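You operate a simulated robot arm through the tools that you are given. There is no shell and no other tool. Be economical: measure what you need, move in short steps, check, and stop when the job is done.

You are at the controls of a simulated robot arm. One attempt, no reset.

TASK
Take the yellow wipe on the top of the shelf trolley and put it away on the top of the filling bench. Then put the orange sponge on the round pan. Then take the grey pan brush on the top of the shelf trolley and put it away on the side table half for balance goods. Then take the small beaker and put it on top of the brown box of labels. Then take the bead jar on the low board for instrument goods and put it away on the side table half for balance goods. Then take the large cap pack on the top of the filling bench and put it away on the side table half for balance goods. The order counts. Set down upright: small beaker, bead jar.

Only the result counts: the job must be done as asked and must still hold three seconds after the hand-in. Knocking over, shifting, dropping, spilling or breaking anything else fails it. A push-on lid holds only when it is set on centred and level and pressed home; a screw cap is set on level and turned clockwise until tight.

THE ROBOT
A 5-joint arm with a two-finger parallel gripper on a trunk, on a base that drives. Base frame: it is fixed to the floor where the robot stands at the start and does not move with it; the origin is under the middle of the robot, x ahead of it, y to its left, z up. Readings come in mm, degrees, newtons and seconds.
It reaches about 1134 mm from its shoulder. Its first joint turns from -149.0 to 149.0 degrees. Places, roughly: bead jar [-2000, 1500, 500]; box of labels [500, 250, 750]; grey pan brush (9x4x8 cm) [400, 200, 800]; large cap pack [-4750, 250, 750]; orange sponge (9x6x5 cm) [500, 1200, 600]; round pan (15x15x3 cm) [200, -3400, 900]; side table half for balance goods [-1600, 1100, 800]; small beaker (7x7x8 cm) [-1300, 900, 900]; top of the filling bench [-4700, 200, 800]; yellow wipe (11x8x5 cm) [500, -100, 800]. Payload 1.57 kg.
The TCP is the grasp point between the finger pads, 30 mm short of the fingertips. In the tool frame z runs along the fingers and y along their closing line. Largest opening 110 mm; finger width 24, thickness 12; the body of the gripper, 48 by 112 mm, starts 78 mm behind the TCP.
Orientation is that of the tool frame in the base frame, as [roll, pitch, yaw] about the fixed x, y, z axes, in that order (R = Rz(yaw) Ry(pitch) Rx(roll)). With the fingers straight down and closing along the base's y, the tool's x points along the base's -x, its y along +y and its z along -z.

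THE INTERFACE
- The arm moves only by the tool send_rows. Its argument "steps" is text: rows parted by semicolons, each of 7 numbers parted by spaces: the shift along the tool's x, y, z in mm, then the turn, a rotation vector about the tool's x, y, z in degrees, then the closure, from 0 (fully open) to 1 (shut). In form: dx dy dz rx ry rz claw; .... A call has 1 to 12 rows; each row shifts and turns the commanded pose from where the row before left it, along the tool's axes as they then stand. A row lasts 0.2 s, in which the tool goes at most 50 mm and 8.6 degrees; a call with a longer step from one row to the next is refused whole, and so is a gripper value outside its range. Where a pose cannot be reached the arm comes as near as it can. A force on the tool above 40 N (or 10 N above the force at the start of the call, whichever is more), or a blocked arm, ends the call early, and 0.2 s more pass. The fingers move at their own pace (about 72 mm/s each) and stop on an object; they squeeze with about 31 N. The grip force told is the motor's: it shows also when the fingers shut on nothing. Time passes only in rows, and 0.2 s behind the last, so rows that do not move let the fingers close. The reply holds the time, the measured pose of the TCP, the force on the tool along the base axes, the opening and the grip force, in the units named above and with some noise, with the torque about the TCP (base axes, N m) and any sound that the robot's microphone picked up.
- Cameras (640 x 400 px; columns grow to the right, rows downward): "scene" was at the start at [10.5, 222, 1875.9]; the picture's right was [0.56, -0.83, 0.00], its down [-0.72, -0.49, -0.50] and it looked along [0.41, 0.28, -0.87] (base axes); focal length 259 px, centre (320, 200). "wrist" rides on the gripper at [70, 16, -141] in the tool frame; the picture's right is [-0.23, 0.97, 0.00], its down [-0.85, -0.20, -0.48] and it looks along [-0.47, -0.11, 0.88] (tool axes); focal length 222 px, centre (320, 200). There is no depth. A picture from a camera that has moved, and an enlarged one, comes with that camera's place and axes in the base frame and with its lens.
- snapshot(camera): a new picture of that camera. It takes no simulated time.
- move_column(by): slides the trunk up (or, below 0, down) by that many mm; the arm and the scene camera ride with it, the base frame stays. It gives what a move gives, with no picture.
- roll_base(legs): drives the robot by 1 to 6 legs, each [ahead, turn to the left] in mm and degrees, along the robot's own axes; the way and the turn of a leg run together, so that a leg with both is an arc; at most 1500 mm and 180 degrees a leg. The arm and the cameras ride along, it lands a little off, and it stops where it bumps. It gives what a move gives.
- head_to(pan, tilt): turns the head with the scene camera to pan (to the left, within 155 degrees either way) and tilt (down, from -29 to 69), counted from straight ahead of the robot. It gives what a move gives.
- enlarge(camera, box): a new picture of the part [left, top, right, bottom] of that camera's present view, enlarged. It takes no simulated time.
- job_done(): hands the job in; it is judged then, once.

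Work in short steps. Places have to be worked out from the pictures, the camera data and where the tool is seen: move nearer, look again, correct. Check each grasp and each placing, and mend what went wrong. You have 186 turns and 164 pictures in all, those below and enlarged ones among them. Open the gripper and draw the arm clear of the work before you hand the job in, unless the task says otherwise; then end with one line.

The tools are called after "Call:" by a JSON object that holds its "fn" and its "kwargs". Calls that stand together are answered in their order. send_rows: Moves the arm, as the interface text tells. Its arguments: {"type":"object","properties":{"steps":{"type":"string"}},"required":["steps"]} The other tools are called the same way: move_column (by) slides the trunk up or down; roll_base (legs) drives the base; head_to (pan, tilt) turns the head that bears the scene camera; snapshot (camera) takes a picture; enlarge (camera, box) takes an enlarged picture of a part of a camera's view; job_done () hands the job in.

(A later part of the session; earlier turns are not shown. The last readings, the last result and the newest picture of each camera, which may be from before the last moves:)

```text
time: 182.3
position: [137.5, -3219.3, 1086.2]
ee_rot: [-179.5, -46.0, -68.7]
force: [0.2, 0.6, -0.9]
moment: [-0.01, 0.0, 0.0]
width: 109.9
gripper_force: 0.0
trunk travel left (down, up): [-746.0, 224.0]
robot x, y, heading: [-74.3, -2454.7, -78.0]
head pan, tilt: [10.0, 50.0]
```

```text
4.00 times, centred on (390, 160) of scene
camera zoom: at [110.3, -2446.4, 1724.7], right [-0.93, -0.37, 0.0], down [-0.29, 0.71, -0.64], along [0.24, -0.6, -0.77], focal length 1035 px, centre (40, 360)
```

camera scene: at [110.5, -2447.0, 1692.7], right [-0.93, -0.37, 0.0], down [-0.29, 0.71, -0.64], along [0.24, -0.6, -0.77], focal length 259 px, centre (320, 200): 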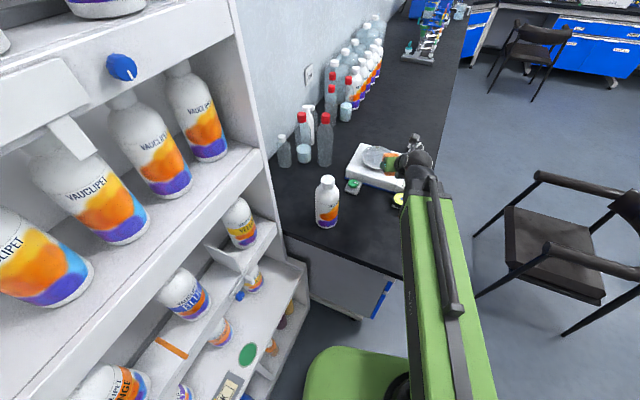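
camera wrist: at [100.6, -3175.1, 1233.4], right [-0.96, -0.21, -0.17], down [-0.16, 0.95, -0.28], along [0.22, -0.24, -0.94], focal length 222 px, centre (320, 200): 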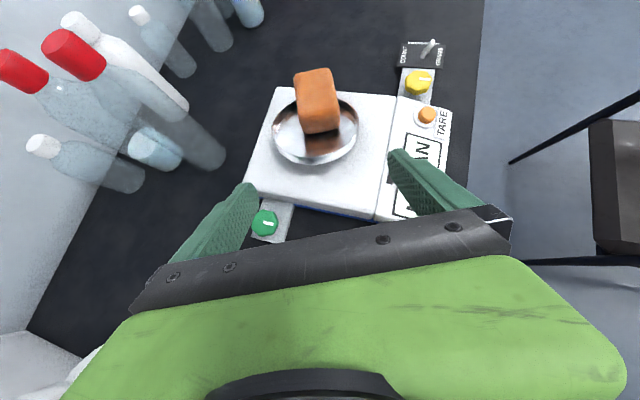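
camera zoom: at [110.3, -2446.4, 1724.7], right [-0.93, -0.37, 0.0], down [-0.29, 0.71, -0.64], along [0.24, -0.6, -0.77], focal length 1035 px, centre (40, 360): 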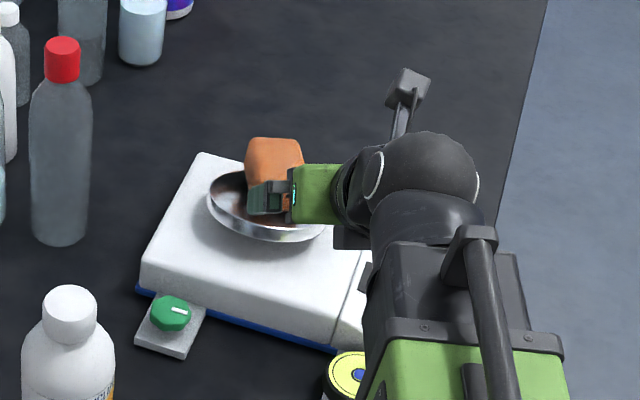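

The sponge's far end sits over the rim, so I regrip it and move it about 45 mm back toward the dish centre. First I return above it to measure.

Call:
{"fn": "send_rows", "kwargs": {"steps": "30 0 31 0 0 0 0.1;30 0 31 0 0 0 0.1;30 0 31 0 0 0 0.1;30 0 31 0 0 0 0.1"}}

Call:
{"fn": "move_column", "kwargs": {"by": -50}}

Call:
{"fn": "snapshot", "kwargs": {"camera": "wrist"}}

```text
time: 183.3
position: [202.5, -3383.9, 1085.7]
ee_rot: [-179.5, -45.9, -68.7]
force: [-0.1, 0.4, -0.3]
moment: [0.0, 0.0, -0.01]
width: 99.0
gripper_force: 0.0
trunk travel left (down, up): [-746.0, 224.0]
robot x, y, heading: [-74.7, -2456.7, -78.0]
head pan, tilt: [10.0, 50.0]
```

```text
time: 184.2
position: [201.7, -3382.2, 1035.0]
ee_rot: [-179.5, -46.0, -68.7]
force: [-0.7, 0.2, -0.4]
moment: [0.01, 0.03, -0.02]
width: 98.9
gripper_force: 0.1
trunk travel left (down, up): [-696.0, 274.0]
robot x, y, heading: [-75.7, -2453.9, -78.3]
head pan, tilt: [10.0, 50.0]
```

```text
93 pictures are left
camera wrist: at [165.8, -3338.0, 1183.1], right [-0.96, -0.21, -0.17], down [-0.16, 0.95, -0.28], along [0.22, -0.24, -0.94], focal length 222 px, centre (320, 200)
```

wrist: 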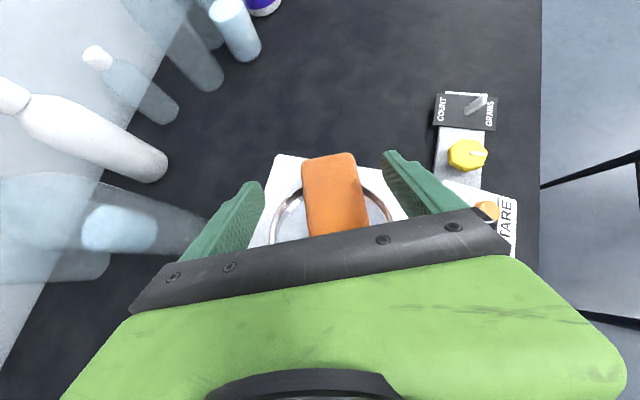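

Dish centre ≈ [201, -3360], rim z ≈ 938; sponge centre ≈ [204, -3407]. I grip its rear part (back 10, right 8) at TCP z ≈ 960.

Call:
{"fn": "send_rows", "kwargs": {"steps": "-7 8 -7 -0.3 0 0.3 0.22;0 0 0 0 0 0 0.22"}}

Call:
{"fn": "move_column", "kwargs": {"by": -45}}

Call:
{"fn": "snapshot", "kwargs": {"camera": "wrist"}}

```text
time: 184.8
position: [189.6, -3376.4, 1034.8]
ee_rot: [-179.5, -45.9, -69.2]
force: [0.3, -1.1, 0.3]
moment: [0.04, -0.03, 0.01]
width: 85.8
gripper_force: 0.0
trunk travel left (down, up): [-696.0, 274.0]
robot x, y, heading: [-77.7, -2451.4, -78.2]
head pan, tilt: [10.0, 50.0]
```

```text
time: 185.7
position: [190.8, -3377.6, 990.2]
ee_rot: [-179.5, -45.9, -69.2]
force: [0.1, -0.1, 0.9]
moment: [0.01, 0.0, 0.02]
width: 85.7
gripper_force: 0.1
trunk travel left (down, up): [-651.0, 319.0]
robot x, y, heading: [-79.8, -2459.6, -77.9]
head pan, tilt: [10.0, 50.0]
```

```text
92 pictures are left
camera wrist: at [155.2, -3331.7, 1138.0], right [-0.96, -0.2, -0.17], down [-0.15, 0.95, -0.28], along [0.22, -0.24, -0.94], focal length 222 px, centre (320, 200)
```

wrist: 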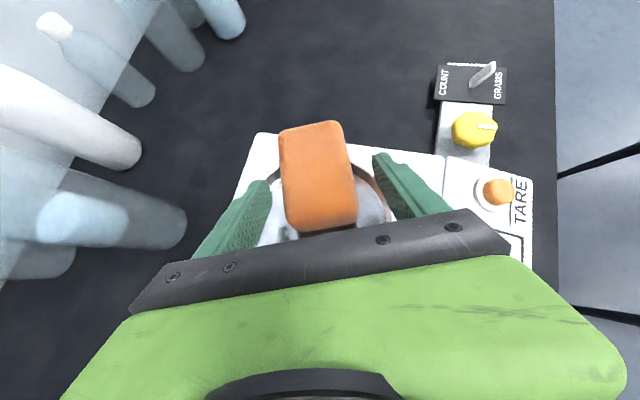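

Call:
{"fn": "move_column", "kwargs": {"by": -27}}

Call:
{"fn": "send_rows", "kwargs": {"steps": "0 0 0 0 0 0 1;0 0 0 0 0 0 1;0 0 0 0 0 0 1"}}

Call:
{"fn": "move_column", "kwargs": {"by": 35}}

Call:
{"fn": "snapshot", "kwargs": {"camera": "wrist"}}

```text
time: 186.5
position: [190.8, -3377.0, 962.4]
ee_rot: [-179.5, -45.9, -69.1]
force: [-0.5, 0.4, 1.9]
moment: [0.02, 0.0, 0.03]
width: 86.0
gripper_force: 0.9
trunk travel left (down, up): [-624.0, 346.0]
robot x, y, heading: [-73.3, -2455.0, -78.2]
head pan, tilt: [10.0, 50.0]
```

```text
time: 187.3
position: [190.9, -3376.4, 963.5]
ee_rot: [-179.6, -45.9, -69.3]
force: [-0.1, 0.6, 0.2]
moment: [0.0, -0.04, 0.01]
width: 59.3
gripper_force: 31.0
trunk travel left (down, up): [-624.0, 346.0]
robot x, y, heading: [-75.4, -2457.5, -78.2]
head pan, tilt: [10.0, 50.0]
```

```text
time: 188.1
position: [191.3, -3376.8, 998.5]
ee_rot: [-179.4, -45.9, -69.2]
force: [-0.4, -0.6, -0.6]
moment: [-0.01, 0.01, 0.03]
width: 59.1
gripper_force: 30.9
trunk travel left (down, up): [-659.0, 311.0]
robot x, y, heading: [-78.7, -2457.2, -77.8]
head pan, tilt: [10.0, 50.0]
```

```text
91 pictures are left
camera wrist: at [155.3, -3332.0, 1145.7], right [-0.96, -0.2, -0.17], down [-0.15, 0.95, -0.28], along [0.22, -0.24, -0.94], focal length 222 px, centre (320, 200)
```

wrist: 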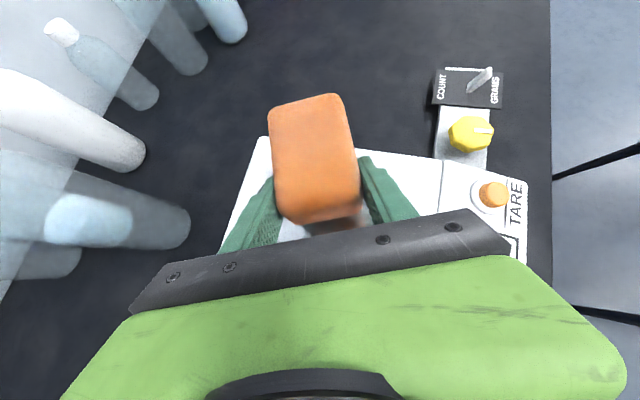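

Held. I move back 45 mm and left 14 mm so the sponge sits over the dish centre, then lower.

Call:
{"fn": "send_rows", "kwargs": {"steps": "-31 -14 -32 0.5 0 -0.5 1;0 0 0 0 0 0 1"}}

Call:
{"fn": "move_column", "kwargs": {"by": -36}}

Call:
{"fn": "snapshot", "kwargs": {"camera": "wrist"}}

Call:
{"fn": "enlarge", "kwargs": {"camera": "scene", "box": [340, 90, 440, 190]}}

```text
time: 188.7
position: [187.8, -3329.5, 998.0]
ee_rot: [-179.5, -46.0, -68.5]
force: [-0.5, 0.1, -0.4]
moment: [0.01, 0.02, -0.01]
width: 59.3
gripper_force: 31.4
trunk travel left (down, up): [-659.0, 311.0]
robot x, y, heading: [-78.2, -2455.1, -78.1]
head pan, tilt: [10.0, 50.0]
```

```text
time: 189.4
position: [187.2, -3330.7, 963.0]
ee_rot: [-179.5, -46.0, -68.5]
force: [-0.6, 0.4, 0.4]
moment: [0.01, 0.0, -0.01]
width: 59.4
gripper_force: 30.9
trunk travel left (down, up): [-623.0, 347.0]
robot x, y, heading: [-75.2, -2457.1, -78.1]
head pan, tilt: [10.0, 50.0]
```

```text
90 pictures are left
camera wrist: at [151.9, -3286.4, 1109.9], right [-0.96, -0.22, -0.17], down [-0.16, 0.95, -0.28], along [0.22, -0.24, -0.94], focal length 222 px, centre (320, 200)
```

wrist: 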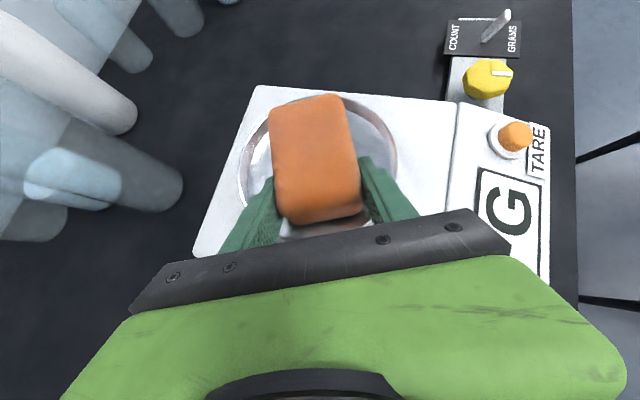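

```text
4.00 times, centred on (390, 140) of scene
camera zoom: at [110.4, -2447.0, 1601.6], right [-0.93, -0.37, 0.0], down [-0.29, 0.71, -0.64], along [0.24, -0.6, -0.77], focal length 1035 px, centre (40, 440)
```

zoom: 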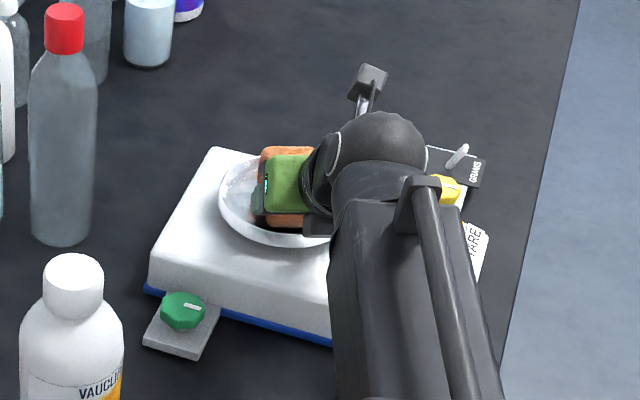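

Nicely centred over the dish now. I lower in small steps until it touches.

Call:
{"fn": "move_column", "kwargs": {"by": -12}}

Call:
{"fn": "move_column", "kwargs": {"by": -10}}

```text
time: 189.9
position: [188.4, -3330.5, 959.9]
ee_rot: [-179.6, -47.0, -68.4]
force: [-2.2, 7.3, 24.0]
moment: [-0.21, 0.21, -0.07]
width: 59.4
gripper_force: 31.7
trunk travel left (down, up): [-615.0, 355.0]
robot x, y, heading: [-71.8, -2458.1, -77.9]
head pan, tilt: [10.0, 50.0]
stopped: the force on the tool passed its limit at 51 N (the readings are from after the stop); the commanded pose is now the measured one
```

```text
time: 190.2
position: [187.7, -3331.0, 960.1]
ee_rot: [-179.7, -47.5, -68.5]
force: [-2.7, 8.7, 28.0]
moment: [-0.23, 0.23, -0.16]
width: 59.6
gripper_force: 30.6
trunk travel left (down, up): [-613.0, 357.0]
robot x, y, heading: [-77.6, -2454.8, -78.1]
head pan, tilt: [10.0, 50.0]
stopped: the force on the tool passed its limit at 47 N (the readings are from after the stop); the commanded pose is now the measured one
```

Contact at 960. I release gently and rise.

Call:
{"fn": "move_column", "kwargs": {"by": 3}}

Call:
{"fn": "send_rows", "kwargs": {"steps": "0 0 0 0 0 0 0.27;0 0 0 0 0 0 0.27;0 0 0 0 0 0 0.27"}}

Call:
{"fn": "move_column", "kwargs": {"by": 120}}

Call:
{"fn": "send_rows", "kwargs": {"steps": "-28 0 -30 0 0 0 0.2;-28 0 -30 0 0 0 0"}}

Call:
{"fn": "snapshot", "kwargs": {"camera": "wrist"}}

```text
time: 190.8
position: [187.4, -3333.3, 959.9]
ee_rot: [-179.7, -47.2, -68.4]
force: [-0.2, 4.8, 12.1]
moment: [-0.13, 0.19, -0.08]
width: 59.5
gripper_force: 31.2
trunk travel left (down, up): [-616.0, 354.0]
robot x, y, heading: [-73.8, -2456.3, -77.9]
head pan, tilt: [10.0, 50.0]
```

```text
time: 191.6
position: [188.5, -3333.2, 959.4]
ee_rot: [-179.7, -47.2, -68.3]
force: [4.1, 0.4, 12.6]
moment: [-0.3, 0.14, 0.08]
width: 76.7
gripper_force: 0.1
trunk travel left (down, up): [-616.0, 354.0]
robot x, y, heading: [-73.5, -2455.4, -78.1]
head pan, tilt: [10.0, 50.0]
```

```text
time: 193.1
position: [189.5, -3335.7, 1078.9]
ee_rot: [-179.7, -47.1, -68.4]
force: [0.1, 0.1, 0.6]
moment: [0.01, 0.01, 0.02]
width: 80.2
gripper_force: 0.1
trunk travel left (down, up): [-736.0, 234.0]
robot x, y, heading: [-71.3, -2456.3, -78.4]
head pan, tilt: [10.0, 50.0]
```

```text
time: 193.7
position: [160.6, -3256.9, 1078.6]
ee_rot: [-179.6, -47.1, -68.4]
force: [0.4, -0.3, 0.2]
moment: [0.0, -0.03, -0.01]
width: 110.1
gripper_force: 0.0
trunk travel left (down, up): [-736.0, 234.0]
robot x, y, heading: [-74.9, -2450.9, -78.0]
head pan, tilt: [10.0, 50.0]
```

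```text
88 pictures are left
camera wrist: at [123.0, -3210.7, 1225.4], right [-0.96, -0.22, -0.17], down [-0.16, 0.94, -0.3], along [0.23, -0.26, -0.94], focal length 222 px, centre (320, 200)
```

wrist: 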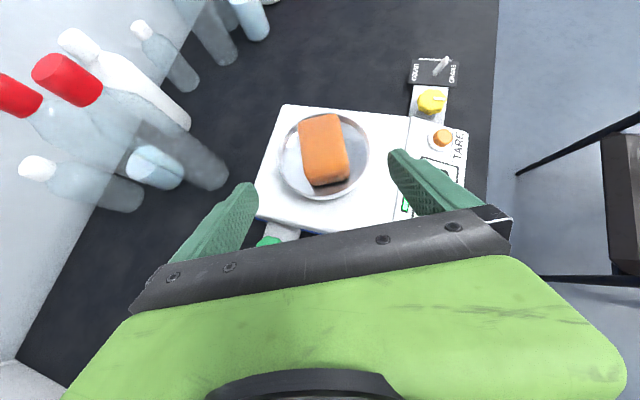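

The sponge sits well inside the dish. I drive back to the trolley for the grey pan brush.

Call:
{"fn": "roll_base", "kwargs": {"legs": [[-1300, 0], [0, -12], [-1330, 0], [0, 90]]}}

Call:
{"fn": "send_rows", "kwargs": {"steps": "0 0 0 0 -8.5 0 0;0 0 0 0 -8.5 0 0;0 0 0 0 -8.5 0 0;0 0 0 0 -8.5 0 0;0 0 0 0 -8.5 0 0;0 0 0 0 -4.6 0 0"}}

Call:
{"fn": "head_to", "kwargs": {"pan": 10, "tilt": 58}}

Call:
{"fn": "snapshot", "kwargs": {"camera": "scene"}}

Call:
{"fn": "snapshot", "kwargs": {"camera": "wrist"}}

```text
time: 210.9
position: [485.2, 188.8, 1079.1]
ee_rot: [-179.6, -47.1, 10.3]
force: [-0.3, -1.1, -1.0]
moment: [0.07, -0.03, 0.04]
width: 110.0
gripper_force: 0.0
trunk travel left (down, up): [-736.0, 234.0]
robot x, y, heading: [-349.6, 145.6, 0.0]
head pan, tilt: [10.0, 50.0]
```

```text
time: 212.3
position: [484.9, 190.1, 1003.4]
ee_rot: [-179.8, 0.2, 10.4]
force: [0.1, -0.7, -0.4]
moment: [-0.02, 0.04, 0.01]
width: 110.2
gripper_force: 0.1
out of reach, approached as far as the arm can: row 1, 2, 3, 4, 5
trunk travel left (down, up): [-736.0, 234.0]
robot x, y, heading: [-350.9, 146.5, 0.0]
head pan, tilt: [10.0, 50.0]
```

```text
time: 213.0
position: [484.6, 189.8, 1001.7]
ee_rot: [-179.8, 0.1, 10.6]
force: [0.0, 0.0, -0.6]
moment: [-0.01, -0.01, 0.03]
width: 110.0
gripper_force: 0.0
trunk travel left (down, up): [-736.0, 234.0]
robot x, y, heading: [-351.0, 151.6, -0.2]
head pan, tilt: [10.0, 58.0]
```

```text
87 pictures are left
camera scene: at [-325.4, 332.6, 1704.4], right [0.17, -0.98, 0.0], down [-0.84, -0.15, -0.53], along [0.52, 0.09, -0.85], focal length 259 px, centre (320, 200)
```

scene: 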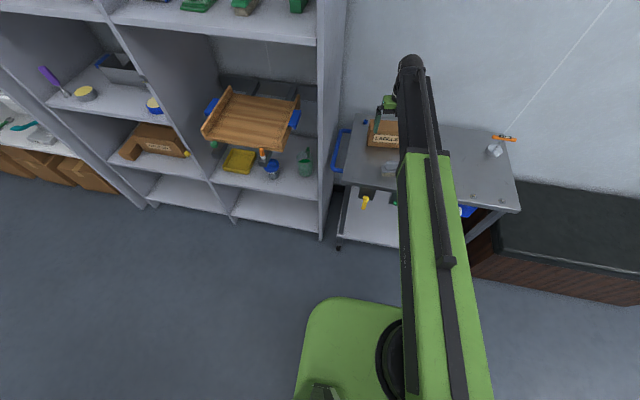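

```text
86 pictures are left
camera wrist: at [556.5, 187.7, 1143.3], right [-0.04, -1.0, 0.0], down [-0.88, 0.04, 0.48], along [-0.48, 0.02, -0.88], focal length 222 px, centre (320, 200)
```

wrist: 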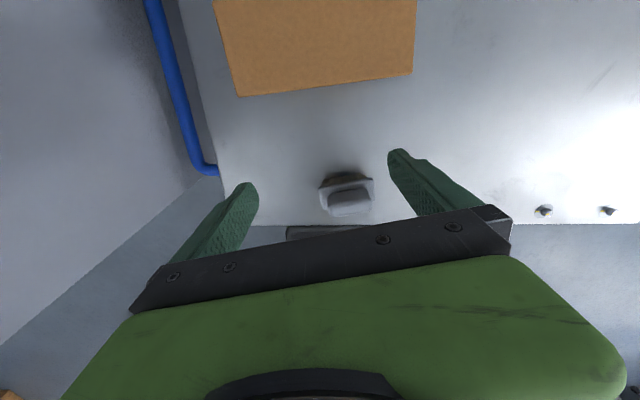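

The brush is at about [419, 156], its long axis near yaw 95°. I move above it and spin the tool to close across its 4 cm side.

Call:
{"fn": "send_rows", "kwargs": {"steps": "-36 11 0 0 0 0 0;-35 10 0 0 0 0 0;0 0 0 0 0 -8.5 0;0 0 0 0 0 -8.5 0;0 0 0 0 0 -8.5 0;0 0 0 0 0 -8.5 0;0 0 0 0 0 -8.5 0;0 0 0 0 0 -8.5 0;0 0 0 0 0 -8.5 0;0 0 0 0 0 -8.5 0;0 0 0 0 0 -8.5 0;0 0 0 0 0 -8.5 0"}}

Call:
{"fn": "snapshot", "kwargs": {"camera": "wrist"}}

```text
time: 215.6
position: [419.1, 156.3, 1003.7]
ee_rot: [-179.8, -0.2, 95.7]
force: [0.2, 0.8, 0.3]
moment: [0.01, -0.01, 0.02]
width: 110.2
gripper_force: 0.1
trunk travel left (down, up): [-736.0, 234.0]
robot x, y, heading: [-349.4, 151.8, -0.3]
head pan, tilt: [10.0, 58.0]
```

```text
85 pictures are left
camera wrist: at [428.6, 227.6, 1143.7], right [0.99, -0.13, 0.0], down [-0.11, -0.87, 0.48], along [-0.06, -0.47, -0.88], focal length 222 px, centre (320, 200)
```

wrist: 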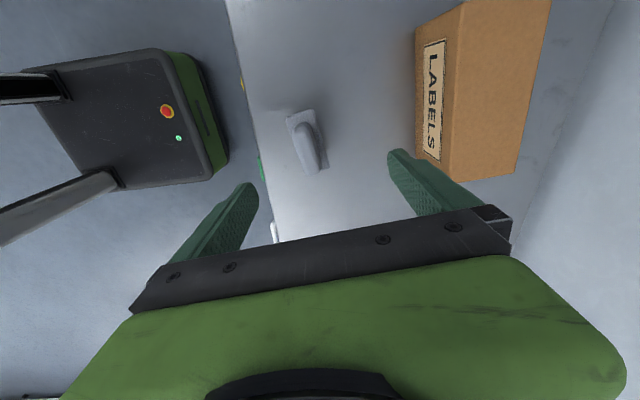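

Call:
{"fn": "send_rows", "kwargs": {"steps": "2 -17 0 0 0 -5 0"}}

Call:
{"fn": "move_column", "kwargs": {"by": -70}}

Call:
{"fn": "snapshot", "kwargs": {"camera": "wrist"}}

```text
time: 216.0
position: [402.6, 156.7, 1002.4]
ee_rot: [-179.9, -0.2, 100.5]
force: [0.1, -0.2, -1.5]
moment: [0.03, 0.0, 0.01]
width: 110.1
gripper_force: 0.0
trunk travel left (down, up): [-736.0, 234.0]
robot x, y, heading: [-348.3, 152.4, -0.2]
head pan, tilt: [10.0, 58.0]
```

```text
time: 217.1
position: [402.4, 156.4, 932.8]
ee_rot: [-180.0, -0.2, 100.6]
force: [-0.2, 0.4, 0.1]
moment: [0.01, -0.01, -0.03]
width: 110.1
gripper_force: 0.1
trunk travel left (down, up): [-666.0, 304.0]
robot x, y, heading: [-350.6, 149.4, -0.5]
head pan, tilt: [10.0, 58.0]
```

```text
84 pictures are left
camera wrist: at [405.6, 228.9, 1073.7], right [1.0, -0.04, 0.0], down [-0.04, -0.88, 0.48], along [-0.02, -0.47, -0.88], focal length 222 px, centre (320, 200)
```

wrist: 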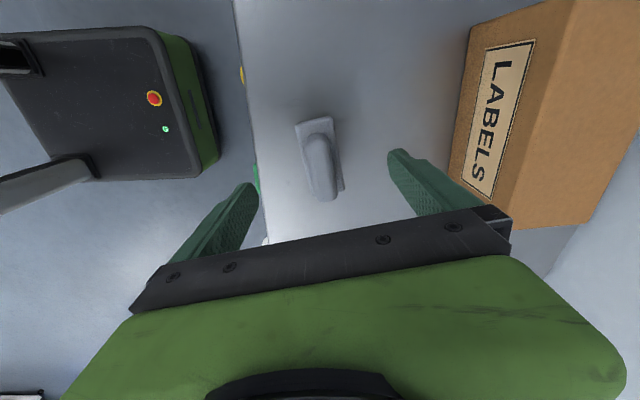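

The brush handle lies on the tool line with its top near z 875–890. I lower to 866 and close.

Call:
{"fn": "move_column", "kwargs": {"by": -66}}

Call:
{"fn": "send_rows", "kwargs": {"steps": "0 0 0 0 0 0 1;0 0 0 0 0 0 1;0 0 0 0 0 0 1;0 0 0 0 0 0 1;0 0 0 0 0 0 1"}}

Call:
{"fn": "snapshot", "kwargs": {"camera": "wrist"}}

```text
time: 218.2
position: [401.5, 155.5, 867.0]
ee_rot: [-179.9, -0.2, 100.6]
force: [0.1, 0.8, 0.4]
moment: [0.03, -0.02, 0.01]
width: 110.0
gripper_force: 0.0
trunk travel left (down, up): [-600.0, 370.0]
robot x, y, heading: [-349.7, 148.0, -0.2]
head pan, tilt: [10.0, 58.0]
```

```text
time: 219.4
position: [404.1, 157.4, 866.6]
ee_rot: [180.0, -0.2, 100.6]
force: [0.4, -0.1, 1.0]
moment: [0.06, -0.03, 0.01]
width: 37.3
gripper_force: 30.8
trunk travel left (down, up): [-600.0, 370.0]
robot x, y, heading: [-350.5, 150.9, -0.3]
head pan, tilt: [10.0, 58.0]
```

```text
83 pictures are left
camera wrist: at [405.6, 228.9, 1007.7], right [1.0, -0.04, 0.0], down [-0.04, -0.88, 0.48], along [-0.02, -0.47, -0.88], focal length 222 px, centre (320, 200)
```

wrist: 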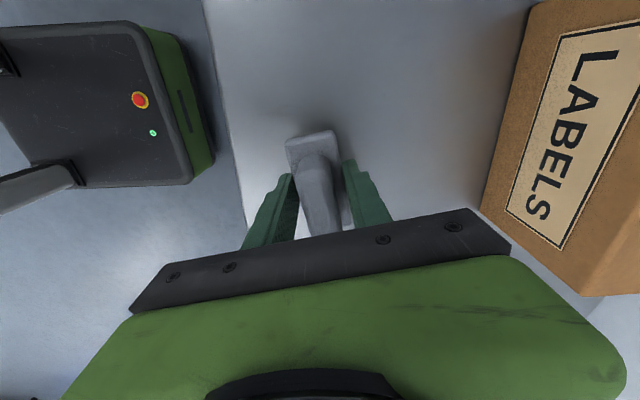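

Gripped at 37 mm. I lift high, drive back along the corridor and face the side table.

Call:
{"fn": "move_column", "kwargs": {"by": 350}}

Call:
{"fn": "roll_base", "kwargs": {"legs": [[-1150, 0], [0, 90], [-150, 0]]}}

Call:
{"fn": "head_to", "kwargs": {"pan": 0, "tilt": 45}}

Call:
{"fn": "snapshot", "kwargs": {"camera": "scene"}}

Call:
{"fn": "snapshot", "kwargs": {"camera": "wrist"}}

```text
time: 222.8
position: [402.6, 156.5, 1216.9]
ee_rot: [-179.9, -0.2, 100.6]
force: [0.0, 0.4, -1.2]
moment: [-0.03, -0.01, 0.0]
width: 37.3
gripper_force: 30.8
trunk travel left (down, up): [-950.0, 20.0]
robot x, y, heading: [-351.2, 149.2, -0.1]
head pan, tilt: [10.0, 58.0]
```

```text
time: 233.4
position: [-1511.0, 745.1, 1217.8]
ee_rot: [180.0, -0.1, -167.2]
force: [-1.2, -1.4, -0.7]
moment: [0.08, -0.05, 0.01]
width: 37.0
gripper_force: 31.3
trunk travel left (down, up): [-950.0, 20.0]
robot x, y, heading: [-1502.1, -4.7, 92.9]
head pan, tilt: [10.0, 58.0]
```

```text
time: 234.2
position: [-1511.6, 747.5, 1216.3]
ee_rot: [-179.8, -0.2, -167.1]
force: [0.4, -0.2, -1.2]
moment: [-0.04, -0.02, 0.01]
width: 37.1
gripper_force: 30.7
trunk travel left (down, up): [-950.0, 20.0]
robot x, y, heading: [-1503.6, -4.5, 93.1]
head pan, tilt: [0.0, 45.0]
```

```text
82 pictures are left
camera scene: at [-1671.4, 24.6, 1935.3], right [1.0, 0.05, 0.0], down [0.04, -0.71, -0.71], along [-0.04, 0.71, -0.71], focal length 259 px, centre (320, 200)
```

scene: 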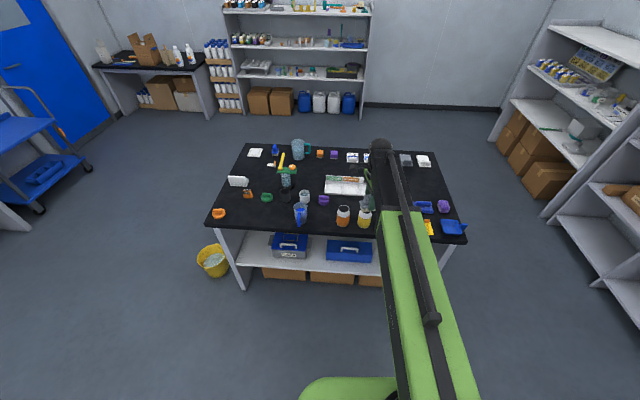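

```text
81 pictures are left
camera wrist: at [-1582.8, 749.2, 1357.3], right [0.0, 1.0, 0.0], down [0.88, 0.0, 0.48], along [0.48, 0.0, -0.88], focal length 222 px, centre (320, 200)
```

wrist: 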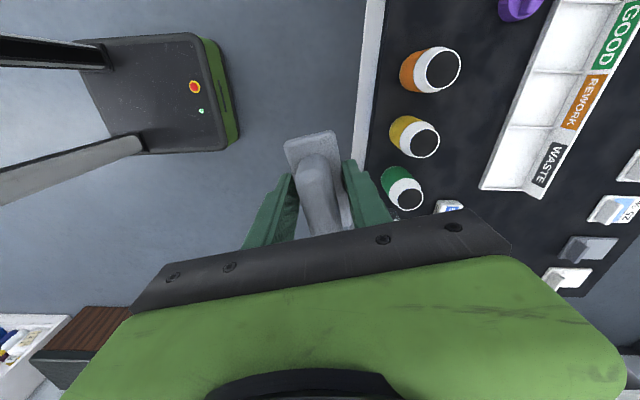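

Call:
{"fn": "enlarge", "kwargs": {"camera": "scene", "box": [200, 130, 480, 290]}}

```text
2.29 times, centred on (340, 210) of scene
camera zoom: at [-1671.4, 24.6, 1935.3], right [1.0, 0.05, 0.0], down [0.04, -0.71, -0.71], along [-0.04, 0.71, -0.71], focal length 591 px, centre (274, 177)
```

zoom: 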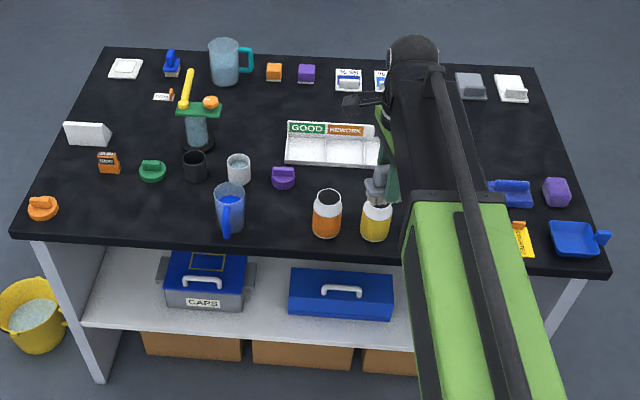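

The table spans x -2335..-950, y 860..1665, and the hint y = 1100 suggests that the near (south) half is for balance goods. I go to the west end to read the tent card and confirm.

Call:
{"fn": "roll_base", "kwargs": {"legs": [[0, 87], [1350, 0]]}}

Call:
{"fn": "head_to", "kwargs": {"pan": -100, "tilt": 40}}

Call:
{"fn": "snapshot", "kwargs": {"camera": "scene"}}

```text
time: 244.7
position: [-3609.9, -44.2, 1217.0]
ee_rot: [-179.9, -0.3, -77.6]
force: [-0.2, -0.1, -0.7]
moment: [-0.02, -0.02, 0.01]
width: 37.3
gripper_force: 30.8
trunk travel left (down, up): [-950.0, 20.0]
robot x, y, heading: [-2857.4, -34.1, -177.0]
head pan, tilt: [0.0, 45.0]
```

```text
time: 246.5
position: [-3608.5, -45.3, 1217.1]
ee_rot: [-180.0, -0.2, -77.6]
force: [0.0, -0.7, -1.0]
moment: [0.01, 0.0, -0.01]
width: 37.3
gripper_force: 30.7
trunk travel left (down, up): [-950.0, 20.0]
robot x, y, heading: [-2860.0, -37.1, -177.1]
head pan, tilt: [-100.0, 40.0]
```

```text
79 pictures are left
camera scene: at [-2793.4, -121.4, 1942.7], right [0.99, -0.12, 0.0], down [-0.08, -0.64, -0.77], along [0.1, 0.76, -0.64], focal length 259 px, centre (320, 200)
```

scene: 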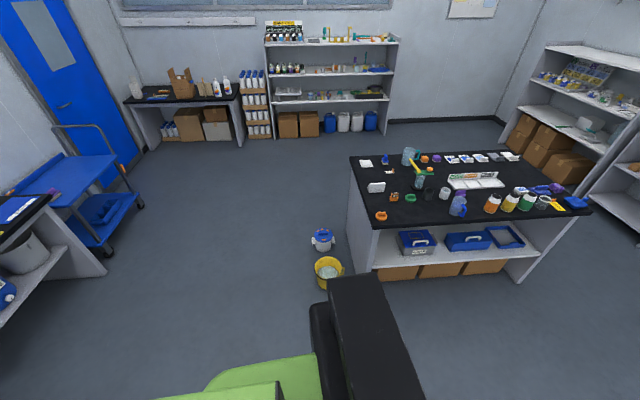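

Call:
{"fn": "enlarge", "kwargs": {"camera": "scene", "box": [330, 130, 600, 300]}}

```text
2.35 times, centred on (465, 215) of scene
camera zoom: at [-2793.4, -121.4, 1942.7], right [0.99, -0.12, 0.0], down [-0.08, -0.64, -0.77], along [0.1, 0.76, -0.64], focal length 609 px, centre (-21, 165)
```

zoom: 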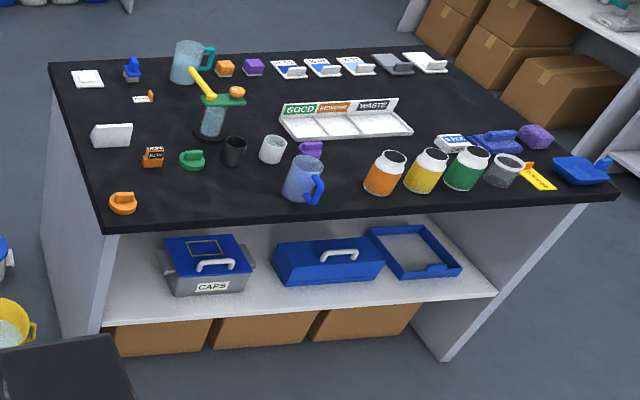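

No labels are visible from this side. I go round to the north-west to read the card and find the bead jar.

Call:
{"fn": "roll_base", "kwargs": {"legs": [[400, 0], [0, -93], [1500, 0], [700, 0], [0, -90]]}}

Call:
{"fn": "head_to", "kwargs": {"pan": -45, "tilt": 38}}

Call:
{"fn": "snapshot", "kwargs": {"camera": "scene"}}

```text
time: 267.1
position: [-2499.5, 2080.1, 1217.0]
ee_rot: [-179.9, -0.1, 98.7]
force: [-0.3, 1.4, -0.8]
moment: [-0.13, -0.01, 0.05]
width: 36.8
gripper_force: 30.8
trunk travel left (down, up): [-950.0, 20.0]
robot x, y, heading: [-3249.6, 2094.9, -0.6]
head pan, tilt: [-100.0, 40.0]
```

```text
time: 268.4
position: [-2500.1, 2075.8, 1217.9]
ee_rot: [-179.9, -0.2, 98.6]
force: [0.6, -0.3, -1.5]
moment: [-0.02, 0.0, 0.01]
width: 37.3
gripper_force: 31.5
trunk travel left (down, up): [-950.0, 20.0]
robot x, y, heading: [-3250.9, 2097.3, -0.5]
head pan, tilt: [-45.0, 38.0]
```

```text
77 pictures are left
camera scene: at [-3232.6, 2206.4, 1945.7], right [-0.71, -0.7, 0.0], down [-0.43, 0.44, -0.79], along [0.55, -0.56, -0.62], focal length 259 px, centre (320, 200)
```

scene: 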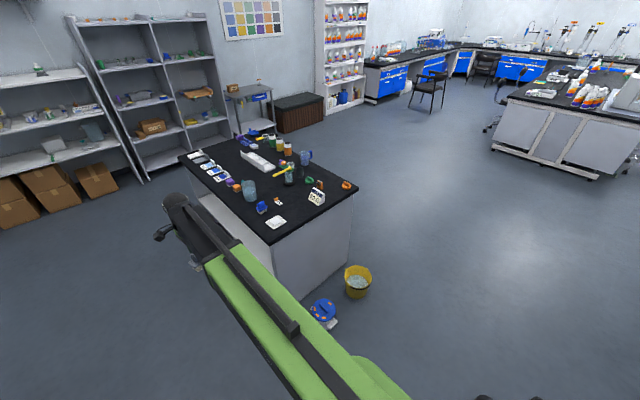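

Call:
{"fn": "enlarge", "kwargs": {"camera": "scene", "box": [170, 120, 390, 300]}}

```text
2.22 times, centred on (280, 210) of scene
camera zoom: at [-3232.6, 2206.4, 1945.7], right [-0.71, -0.7, 0.0], down [-0.43, 0.44, -0.79], along [0.55, -0.56, -0.62], focal length 575 px, centre (409, 178)
```

zoom: 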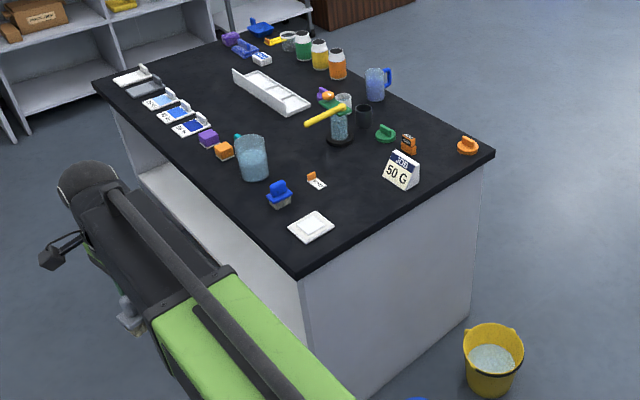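

The card reads "JOB 50 G", with no half labels; the hint's y = 1100 means the south half (y < 1255). I drive back round and face the free area near [-2020, 980].

Call:
{"fn": "roll_base", "kwargs": {"legs": [[0, -89.5], [1500, 0], [600, 0], [0, 90], [1200, 0], [0, 90]]}}

Call:
{"fn": "head_to", "kwargs": {"pan": 0, "tilt": 48}}

Call:
{"fn": "snapshot", "kwargs": {"camera": "scene"}}

Call:
{"fn": "snapshot", "kwargs": {"camera": "wrist"}}

```text
time: 295.9
position: [-2087.9, 763.0, 1216.2]
ee_rot: [-179.9, -0.3, -170.5]
force: [0.4, -0.8, -1.2]
moment: [-0.01, 0.07, 0.0]
width: 37.2
gripper_force: 31.5
trunk travel left (down, up): [-950.0, 20.0]
robot x, y, heading: [-2132.1, 10.8, 89.7]
head pan, tilt: [-45.0, 38.0]
```

```text
time: 297.0
position: [-2089.4, 762.5, 1217.1]
ee_rot: [-180.0, -0.2, -170.5]
force: [0.0, 0.0, -0.7]
moment: [-0.01, 0.04, 0.03]
width: 37.1
gripper_force: 31.4
trunk travel left (down, up): [-950.0, 20.0]
robot x, y, heading: [-2128.7, 12.1, 89.6]
head pan, tilt: [0.0, 48.0]
```

```text
75 pictures are left
camera scene: at [-2300.5, 47.5, 1931.2], right [1.0, -0.01, 0.0], down [-0.01, -0.74, -0.67], along [0.01, 0.67, -0.74], focal length 259 px, centre (320, 200)
```

scene: 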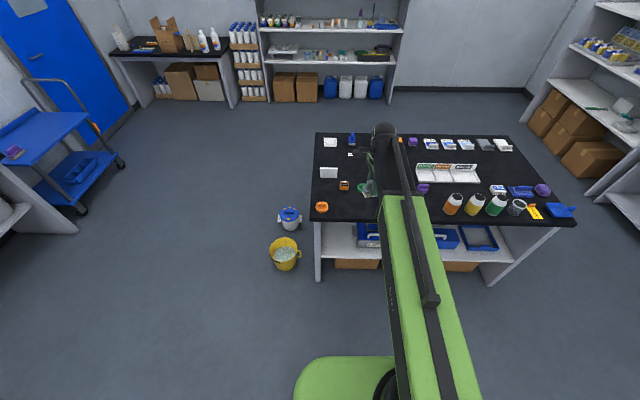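

```text
74 pictures are left
camera wrist: at [-2161.3, 769.0, 1357.6], right [0.06, 1.0, 0.0], down [0.88, -0.06, 0.48], along [0.47, -0.03, -0.88], focal length 222 px, centre (320, 200)
```

wrist: 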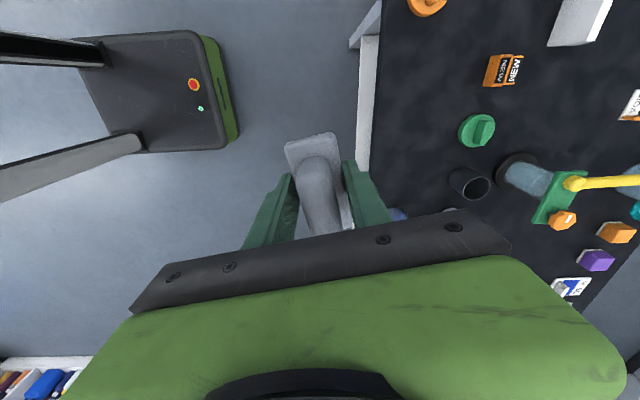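

Free area found near [-2140, 960]. I extend over it and lower partway.

Call:
{"fn": "send_rows", "kwargs": {"steps": "3.5 40.7 0 0 0 0 1;3.5 40.7 0 0 0 0 1;3.5 40.7 0 0 0 0 1;3.5 40.7 0 0 0 0 1;3.5 40.7 0 0 0 0 1"}}

Call:
{"fn": "move_column", "kwargs": {"by": -250}}

Call:
{"fn": "snapshot", "kwargs": {"camera": "wrist"}}

Call:
{"fn": "snapshot", "kwargs": {"camera": "scene"}}

```text
time: 298.2
position: [-2143.0, 959.1, 1216.3]
ee_rot: [180.0, -0.2, -170.6]
force: [-0.1, 0.4, -1.2]
moment: [-0.01, -0.01, -0.01]
width: 37.4
gripper_force: 30.6
trunk travel left (down, up): [-950.0, 20.0]
robot x, y, heading: [-2130.7, 9.0, 89.6]
head pan, tilt: [0.0, 48.0]
```

```text
time: 300.8
position: [-2142.7, 957.6, 966.1]
ee_rot: [180.0, -0.3, -170.5]
force: [0.3, -0.2, -2.4]
moment: [0.03, -0.01, 0.01]
width: 37.1
gripper_force: 30.8
trunk travel left (down, up): [-700.0, 270.0]
robot x, y, heading: [-2134.7, 11.5, 89.4]
head pan, tilt: [0.0, 48.0]
```

```text
73 pictures are left
camera wrist: at [-2214.3, 963.6, 1107.6], right [0.06, 1.0, 0.0], down [0.88, -0.06, 0.48], along [0.47, -0.03, -0.88], focal length 222 px, centre (320, 200)
```

wrist: 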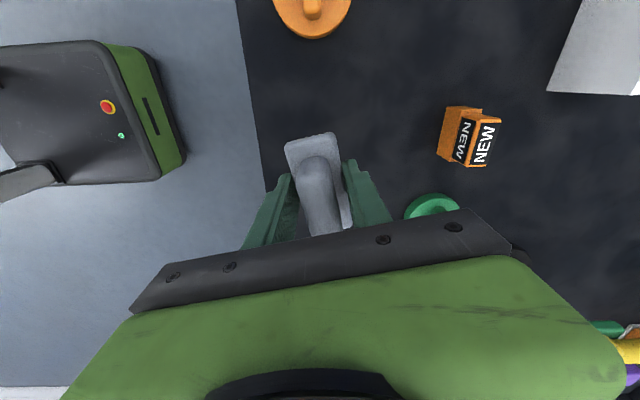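

```text
72 pictures are left
camera scene: at [-2300.0, 47.5, 1681.3], right [1.0, -0.01, 0.0], down [0.0, -0.74, -0.67], along [0.0, 0.67, -0.74], focal length 259 px, centre (320, 200)
```

scene: 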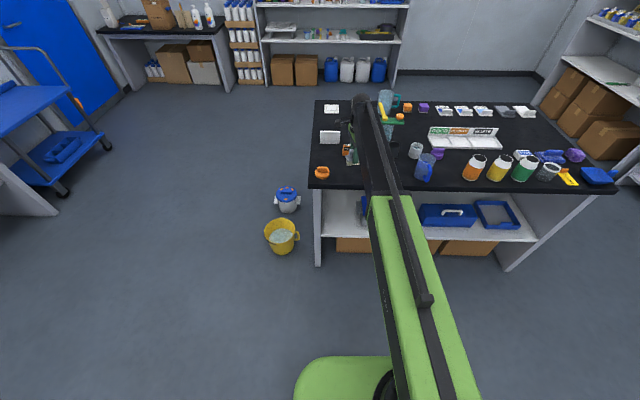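

Table top estimated at z ≈ 840 and the landing spot is clear. I lower to just above, then step down until contact.

Call:
{"fn": "move_column", "kwargs": {"by": -58}}

Call:
{"fn": "move_column", "kwargs": {"by": -10}}

Call:
{"fn": "move_column", "kwargs": {"by": -8}}

```text
time: 301.8
position: [-2142.9, 958.3, 909.9]
ee_rot: [179.9, -0.2, -170.5]
force: [1.2, -0.1, -0.3]
moment: [-0.01, 0.01, 0.01]
width: 37.0
gripper_force: 31.1
trunk travel left (down, up): [-642.0, 328.0]
robot x, y, heading: [-2129.2, 12.3, 89.9]
head pan, tilt: [0.0, 48.0]
```

```text
time: 302.4
position: [-2143.7, 956.6, 899.0]
ee_rot: [180.0, -0.2, -170.5]
force: [-0.4, -0.3, -1.0]
moment: [0.02, 0.01, 0.02]
width: 37.2
gripper_force: 30.7
trunk travel left (down, up): [-632.0, 338.0]
robot x, y, heading: [-2127.9, 10.6, 89.6]
head pan, tilt: [0.0, 48.0]
```

```text
time: 302.8
position: [-2143.4, 958.2, 897.0]
ee_rot: [179.5, -0.1, -170.6]
force: [-1.2, -1.6, 29.1]
moment: [-0.16, 0.03, 0.02]
width: 37.1
gripper_force: 31.3
trunk travel left (down, up): [-626.0, 344.0]
robot x, y, heading: [-2129.7, 11.2, 89.7]
head pan, tilt: [0.0, 48.0]
stopped: the force on the tool passed its limit at 44 N (the readings are from after the stop); the commanded pose is now the measured one
```

Contact at 897, so the table top is 850. I release, rise and check.

Call:
{"fn": "send_rows", "kwargs": {"steps": "0 0 0 0 0 0 0.4;0 0 0 0 0 0 0.4;0 0 0 0 0 0 0.4"}}

Call:
{"fn": "move_column", "kwargs": {"by": 200}}

Call:
{"fn": "snapshot", "kwargs": {"camera": "wrist"}}

```text
time: 303.6
position: [-2144.3, 960.1, 893.0]
ee_rot: [179.7, -0.1, -170.6]
force: [-0.6, 0.3, -0.2]
moment: [0.01, -0.01, 0.0]
width: 66.2
gripper_force: 0.1
trunk travel left (down, up): [-626.0, 344.0]
robot x, y, heading: [-2129.9, 12.4, 89.7]
head pan, tilt: [0.0, 48.0]
```

```text
time: 305.8
position: [-2143.3, 960.7, 1092.4]
ee_rot: [179.6, -0.2, -170.6]
force: [-0.8, 0.4, 0.9]
moment: [-0.01, -0.01, 0.01]
width: 65.9
gripper_force: 0.1
trunk travel left (down, up): [-826.0, 144.0]
robot x, y, heading: [-2131.3, 7.9, 89.2]
head pan, tilt: [0.0, 48.0]
```

```text
71 pictures are left
camera wrist: at [-2214.5, 964.9, 1233.7], right [0.06, 1.0, 0.01], down [0.88, -0.06, 0.47], along [0.47, -0.02, -0.88], focal length 222 px, centre (320, 200)
```

wrist: 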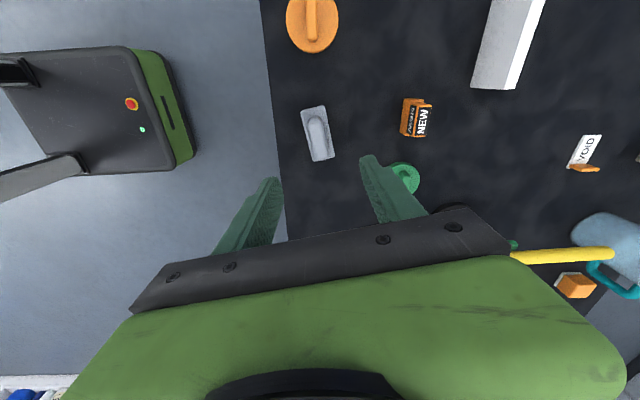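

The brush stands fine. I retract and drive east to the small beaker near [-1294, 906].

Call:
{"fn": "send_rows", "kwargs": {"steps": "-3 -41 0 0 0 0 0;-3 -41 0 0 0 0 0;-3 -41 0 0 0 0 0;-3 -41 0 0 0 0 0;-3 -41 0 0 0 0 0"}}

Call:
{"fn": "roll_base", "kwargs": {"legs": [[0, -90], [830, 0], [0, 90]]}}

Call:
{"fn": "snapshot", "kwargs": {"camera": "scene"}}

Call:
{"fn": "snapshot", "kwargs": {"camera": "wrist"}}

```text
time: 307.0
position: [-2095.6, 758.1, 1093.5]
ee_rot: [179.6, -0.1, -170.5]
force: [0.2, -0.4, 0.5]
moment: [-0.01, -0.02, -0.01]
width: 109.9
gripper_force: 0.0
out of reach, approached as far as the arm can: row 5
trunk travel left (down, up): [-826.0, 144.0]
robot x, y, heading: [-2129.2, 11.5, 89.8]
head pan, tilt: [0.0, 48.0]
```

```text
time: 319.0
position: [-1283.9, 774.0, 1093.8]
ee_rot: [179.6, -0.3, -169.1]
force: [0.5, 0.3, -1.2]
moment: [0.0, 0.09, 0.01]
width: 110.1
gripper_force: 0.0
trunk travel left (down, up): [-826.0, 144.0]
robot x, y, heading: [-1338.0, 25.4, 90.5]
head pan, tilt: [0.0, 48.0]
```

```text
70 pictures are left
camera scene: at [-1504.3, 57.4, 1807.6], right [1.0, 0.01, 0.0], down [0.01, -0.74, -0.67], along [-0.01, 0.67, -0.74], focal length 259 px, centre (320, 200)
```

scene: 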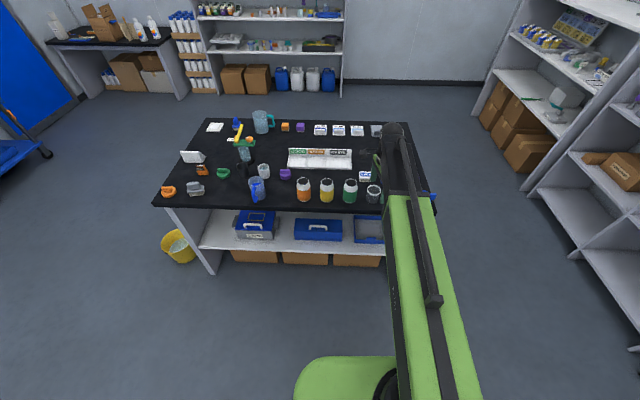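

```text
69 pictures are left
camera wrist: at [-1355.2, 777.9, 1234.1], right [0.04, 1.0, 0.01], down [0.88, -0.04, 0.47], along [0.47, -0.01, -0.88], focal length 222 px, centre (320, 200)
```

wrist: 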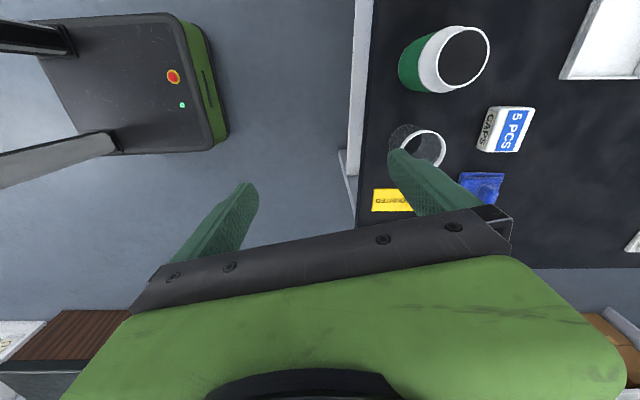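

The beaker is at about [-1266, 922], with clear room to grip along y. I move above it and lower partway.

Call:
{"fn": "send_rows", "kwargs": {"steps": "-11.4 35.5 0 0 0 0 0;-11.4 35.5 0 0 0 0 0;-11.4 35.5 0 0 0 0 0;-11.4 35.5 0 0 0 0 0"}}

Call:
{"fn": "move_column", "kwargs": {"by": -110}}

Call:
{"fn": "snapshot", "kwargs": {"camera": "wrist"}}

```text
time: 320.0
position: [-1270.2, 925.3, 1092.1]
ee_rot: [179.7, -0.2, -169.0]
force: [-0.9, 0.5, 0.8]
moment: [0.01, 0.02, 0.0]
width: 109.9
gripper_force: 0.1
trunk travel left (down, up): [-826.0, 144.0]
robot x, y, heading: [-1337.0, 21.9, 90.5]
head pan, tilt: [0.0, 48.0]
```

```text
time: 321.4
position: [-1269.0, 923.9, 984.0]
ee_rot: [179.6, -0.2, -169.2]
force: [-0.9, 0.1, 0.9]
moment: [0.02, -0.01, 0.0]
width: 110.0
gripper_force: 0.0
trunk travel left (down, up): [-716.0, 254.0]
robot x, y, heading: [-1333.2, 25.3, 90.7]
head pan, tilt: [0.0, 48.0]
```

```text
68 pictures are left
camera wrist: at [-1340.2, 927.2, 1123.8], right [0.04, 1.0, 0.01], down [0.88, -0.04, 0.47], along [0.47, -0.01, -0.88], focal length 222 px, centre (320, 200)
```

wrist: 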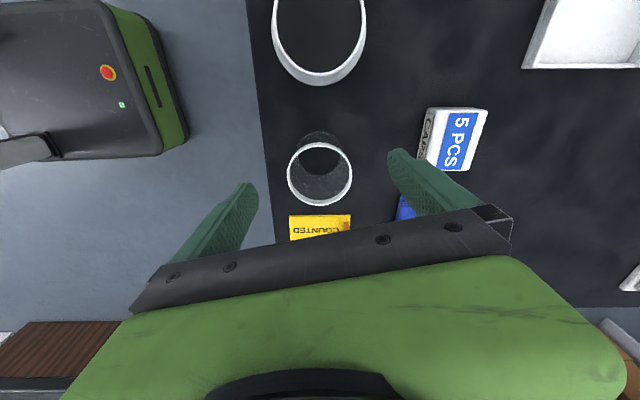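

Call:
{"fn": "send_rows", "kwargs": {"steps": "-8 1 0 0 0 0 0.12;0 0 0 0 0 0 0.12"}}

Call:
{"fn": "move_column", "kwargs": {"by": -88}}

Call:
{"fn": "snapshot", "kwargs": {"camera": "wrist"}}

```text
time: 322.1
position: [-1260.5, 925.4, 982.4]
ee_rot: [179.5, -0.3, -169.0]
force: [0.3, 0.1, -1.0]
moment: [-0.02, 0.03, 0.01]
width: 96.6
gripper_force: 0.1
trunk travel left (down, up): [-716.0, 254.0]
robot x, y, heading: [-1340.2, 27.7, 90.7]
head pan, tilt: [0.0, 48.0]
```

```text
time: 323.3
position: [-1260.2, 926.8, 895.7]
ee_rot: [179.6, -0.1, -169.1]
force: [0.1, -0.5, 0.5]
moment: [0.03, 0.0, -0.03]
width: 96.9
gripper_force: 0.0
trunk travel left (down, up): [-628.0, 342.0]
robot x, y, heading: [-1335.9, 28.9, 90.6]
head pan, tilt: [0.0, 48.0]
```

```text
67 pictures are left
camera wrist: at [-1332.1, 929.4, 1035.8], right [0.04, 1.0, 0.01], down [0.88, -0.04, 0.47], along [0.47, -0.01, -0.88], focal length 222 px, centre (320, 200)
```

wrist: 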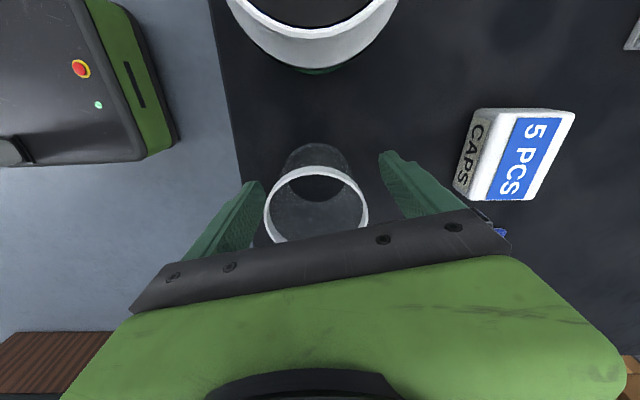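

Centred. I close on the beaker.

Call:
{"fn": "send_rows", "kwargs": {"steps": "0 0 0 0 0 0 0.5;0 0 0 0 0 0 1;0 0 0 0 0 0 1;0 0 0 0 0 0 1"}}

Call:
{"fn": "move_column", "kwargs": {"by": 60}}

Call:
{"fn": "snapshot", "kwargs": {"camera": "wrist"}}

```text
time: 324.3
position: [-1261.1, 926.5, 893.5]
ee_rot: [179.6, -0.1, -169.1]
force: [0.6, 0.7, 0.1]
moment: [-0.02, -0.03, 0.0]
width: 55.6
gripper_force: 30.8
trunk travel left (down, up): [-628.0, 342.0]
robot x, y, heading: [-1336.3, 22.9, 90.6]
head pan, tilt: [0.0, 48.0]
```

```text
time: 325.3
position: [-1260.5, 925.8, 953.4]
ee_rot: [179.6, -0.3, -169.0]
force: [0.7, -0.8, -1.2]
moment: [0.0, -0.04, 0.02]
width: 55.8
gripper_force: 31.1
trunk travel left (down, up): [-688.0, 282.0]
robot x, y, heading: [-1336.2, 25.4, 90.4]
head pan, tilt: [0.0, 48.0]
```

```text
66 pictures are left
camera wrist: at [-1332.2, 929.6, 1095.7], right [0.04, 1.0, 0.01], down [0.88, -0.04, 0.47], along [0.47, -0.01, -0.88], focal length 222 px, centre (320, 200)
```

wrist: 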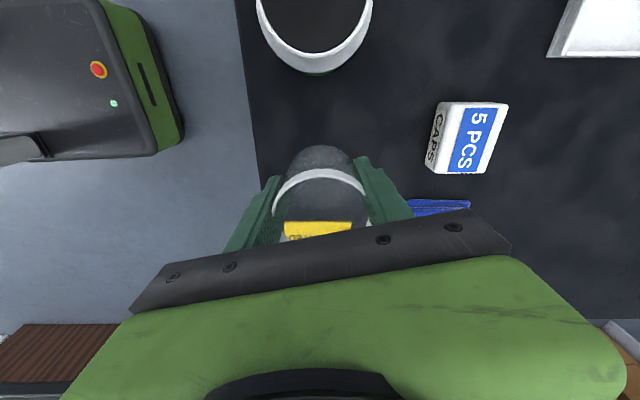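

The beaker is held level. I retract, raise, and drive to the labels box on the trolley.

Call:
{"fn": "move_column", "kwargs": {"by": 220}}

Call:
{"fn": "send_rows", "kwargs": {"steps": "8 -40 0 0 0 0 1;8 -40 0 0 0 0 1;8 -40 0 0 0 0 1;8 -40 0 0 0 0 1"}}

Call:
{"fn": "roll_base", "kwargs": {"legs": [[0, -82.8], [1040, 0], [0, -7.7]]}}

Call:
{"fn": "snapshot", "kwargs": {"camera": "scene"}}

Call:
{"fn": "snapshot", "kwargs": {"camera": "wrist"}}

```text
time: 327.6
position: [-1261.8, 926.4, 1175.6]
ee_rot: [179.6, -0.3, -169.2]
force: [0.7, 0.4, 0.1]
moment: [0.0, 0.02, -0.01]
width: 55.9
gripper_force: 31.1
trunk travel left (down, up): [-908.0, 62.0]
robot x, y, heading: [-1337.7, 28.3, 90.6]
head pan, tilt: [0.0, 48.0]
```

```text
time: 328.6
position: [-1261.4, 761.2, 1176.2]
ee_rot: [179.6, -0.1, -169.1]
force: [-0.3, 0.0, -0.9]
moment: [0.0, -0.01, 0.0]
width: 55.8
gripper_force: 31.2
trunk travel left (down, up): [-908.0, 62.0]
robot x, y, heading: [-1337.3, 25.0, 90.6]
head pan, tilt: [0.0, 48.0]
```

```text
time: 338.1
position: [415.2, 65.1, 1174.5]
ee_rot: [179.4, -0.1, 99.6]
force: [-0.4, 0.2, 0.4]
moment: [-0.04, -0.03, 0.0]
width: 55.6
gripper_force: 31.1
trunk travel left (down, up): [-908.0, 62.0]
robot x, y, heading: [-316.2, 154.1, 0.1]
head pan, tilt: [0.0, 48.0]
```

```text
65 pictures are left
camera scene: at [-287.5, 326.4, 1889.4], right [0.0, -1.0, 0.0], down [-0.74, 0.0, -0.67], along [0.67, 0.0, -0.74], focal length 259 px, centre (320, 200)
```

scene: 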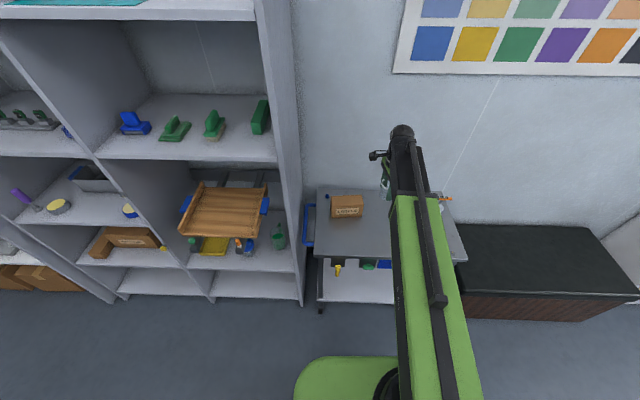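

```text
64 pictures are left
camera wrist: at [417.4, 137.6, 1316.5], right [1.0, -0.06, 0.01], down [-0.06, -0.88, 0.47], along [-0.02, -0.47, -0.88], focal length 222 px, centre (320, 200)
```

wrist: 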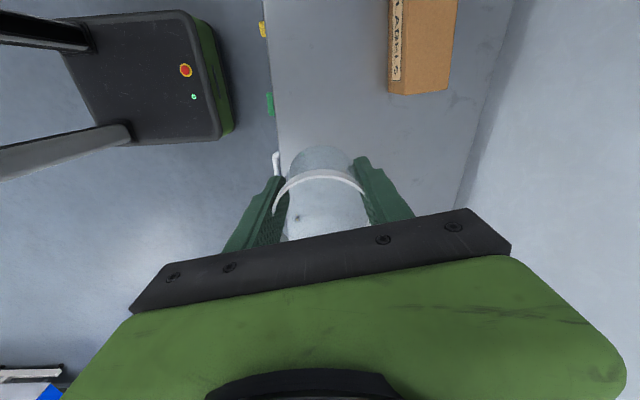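

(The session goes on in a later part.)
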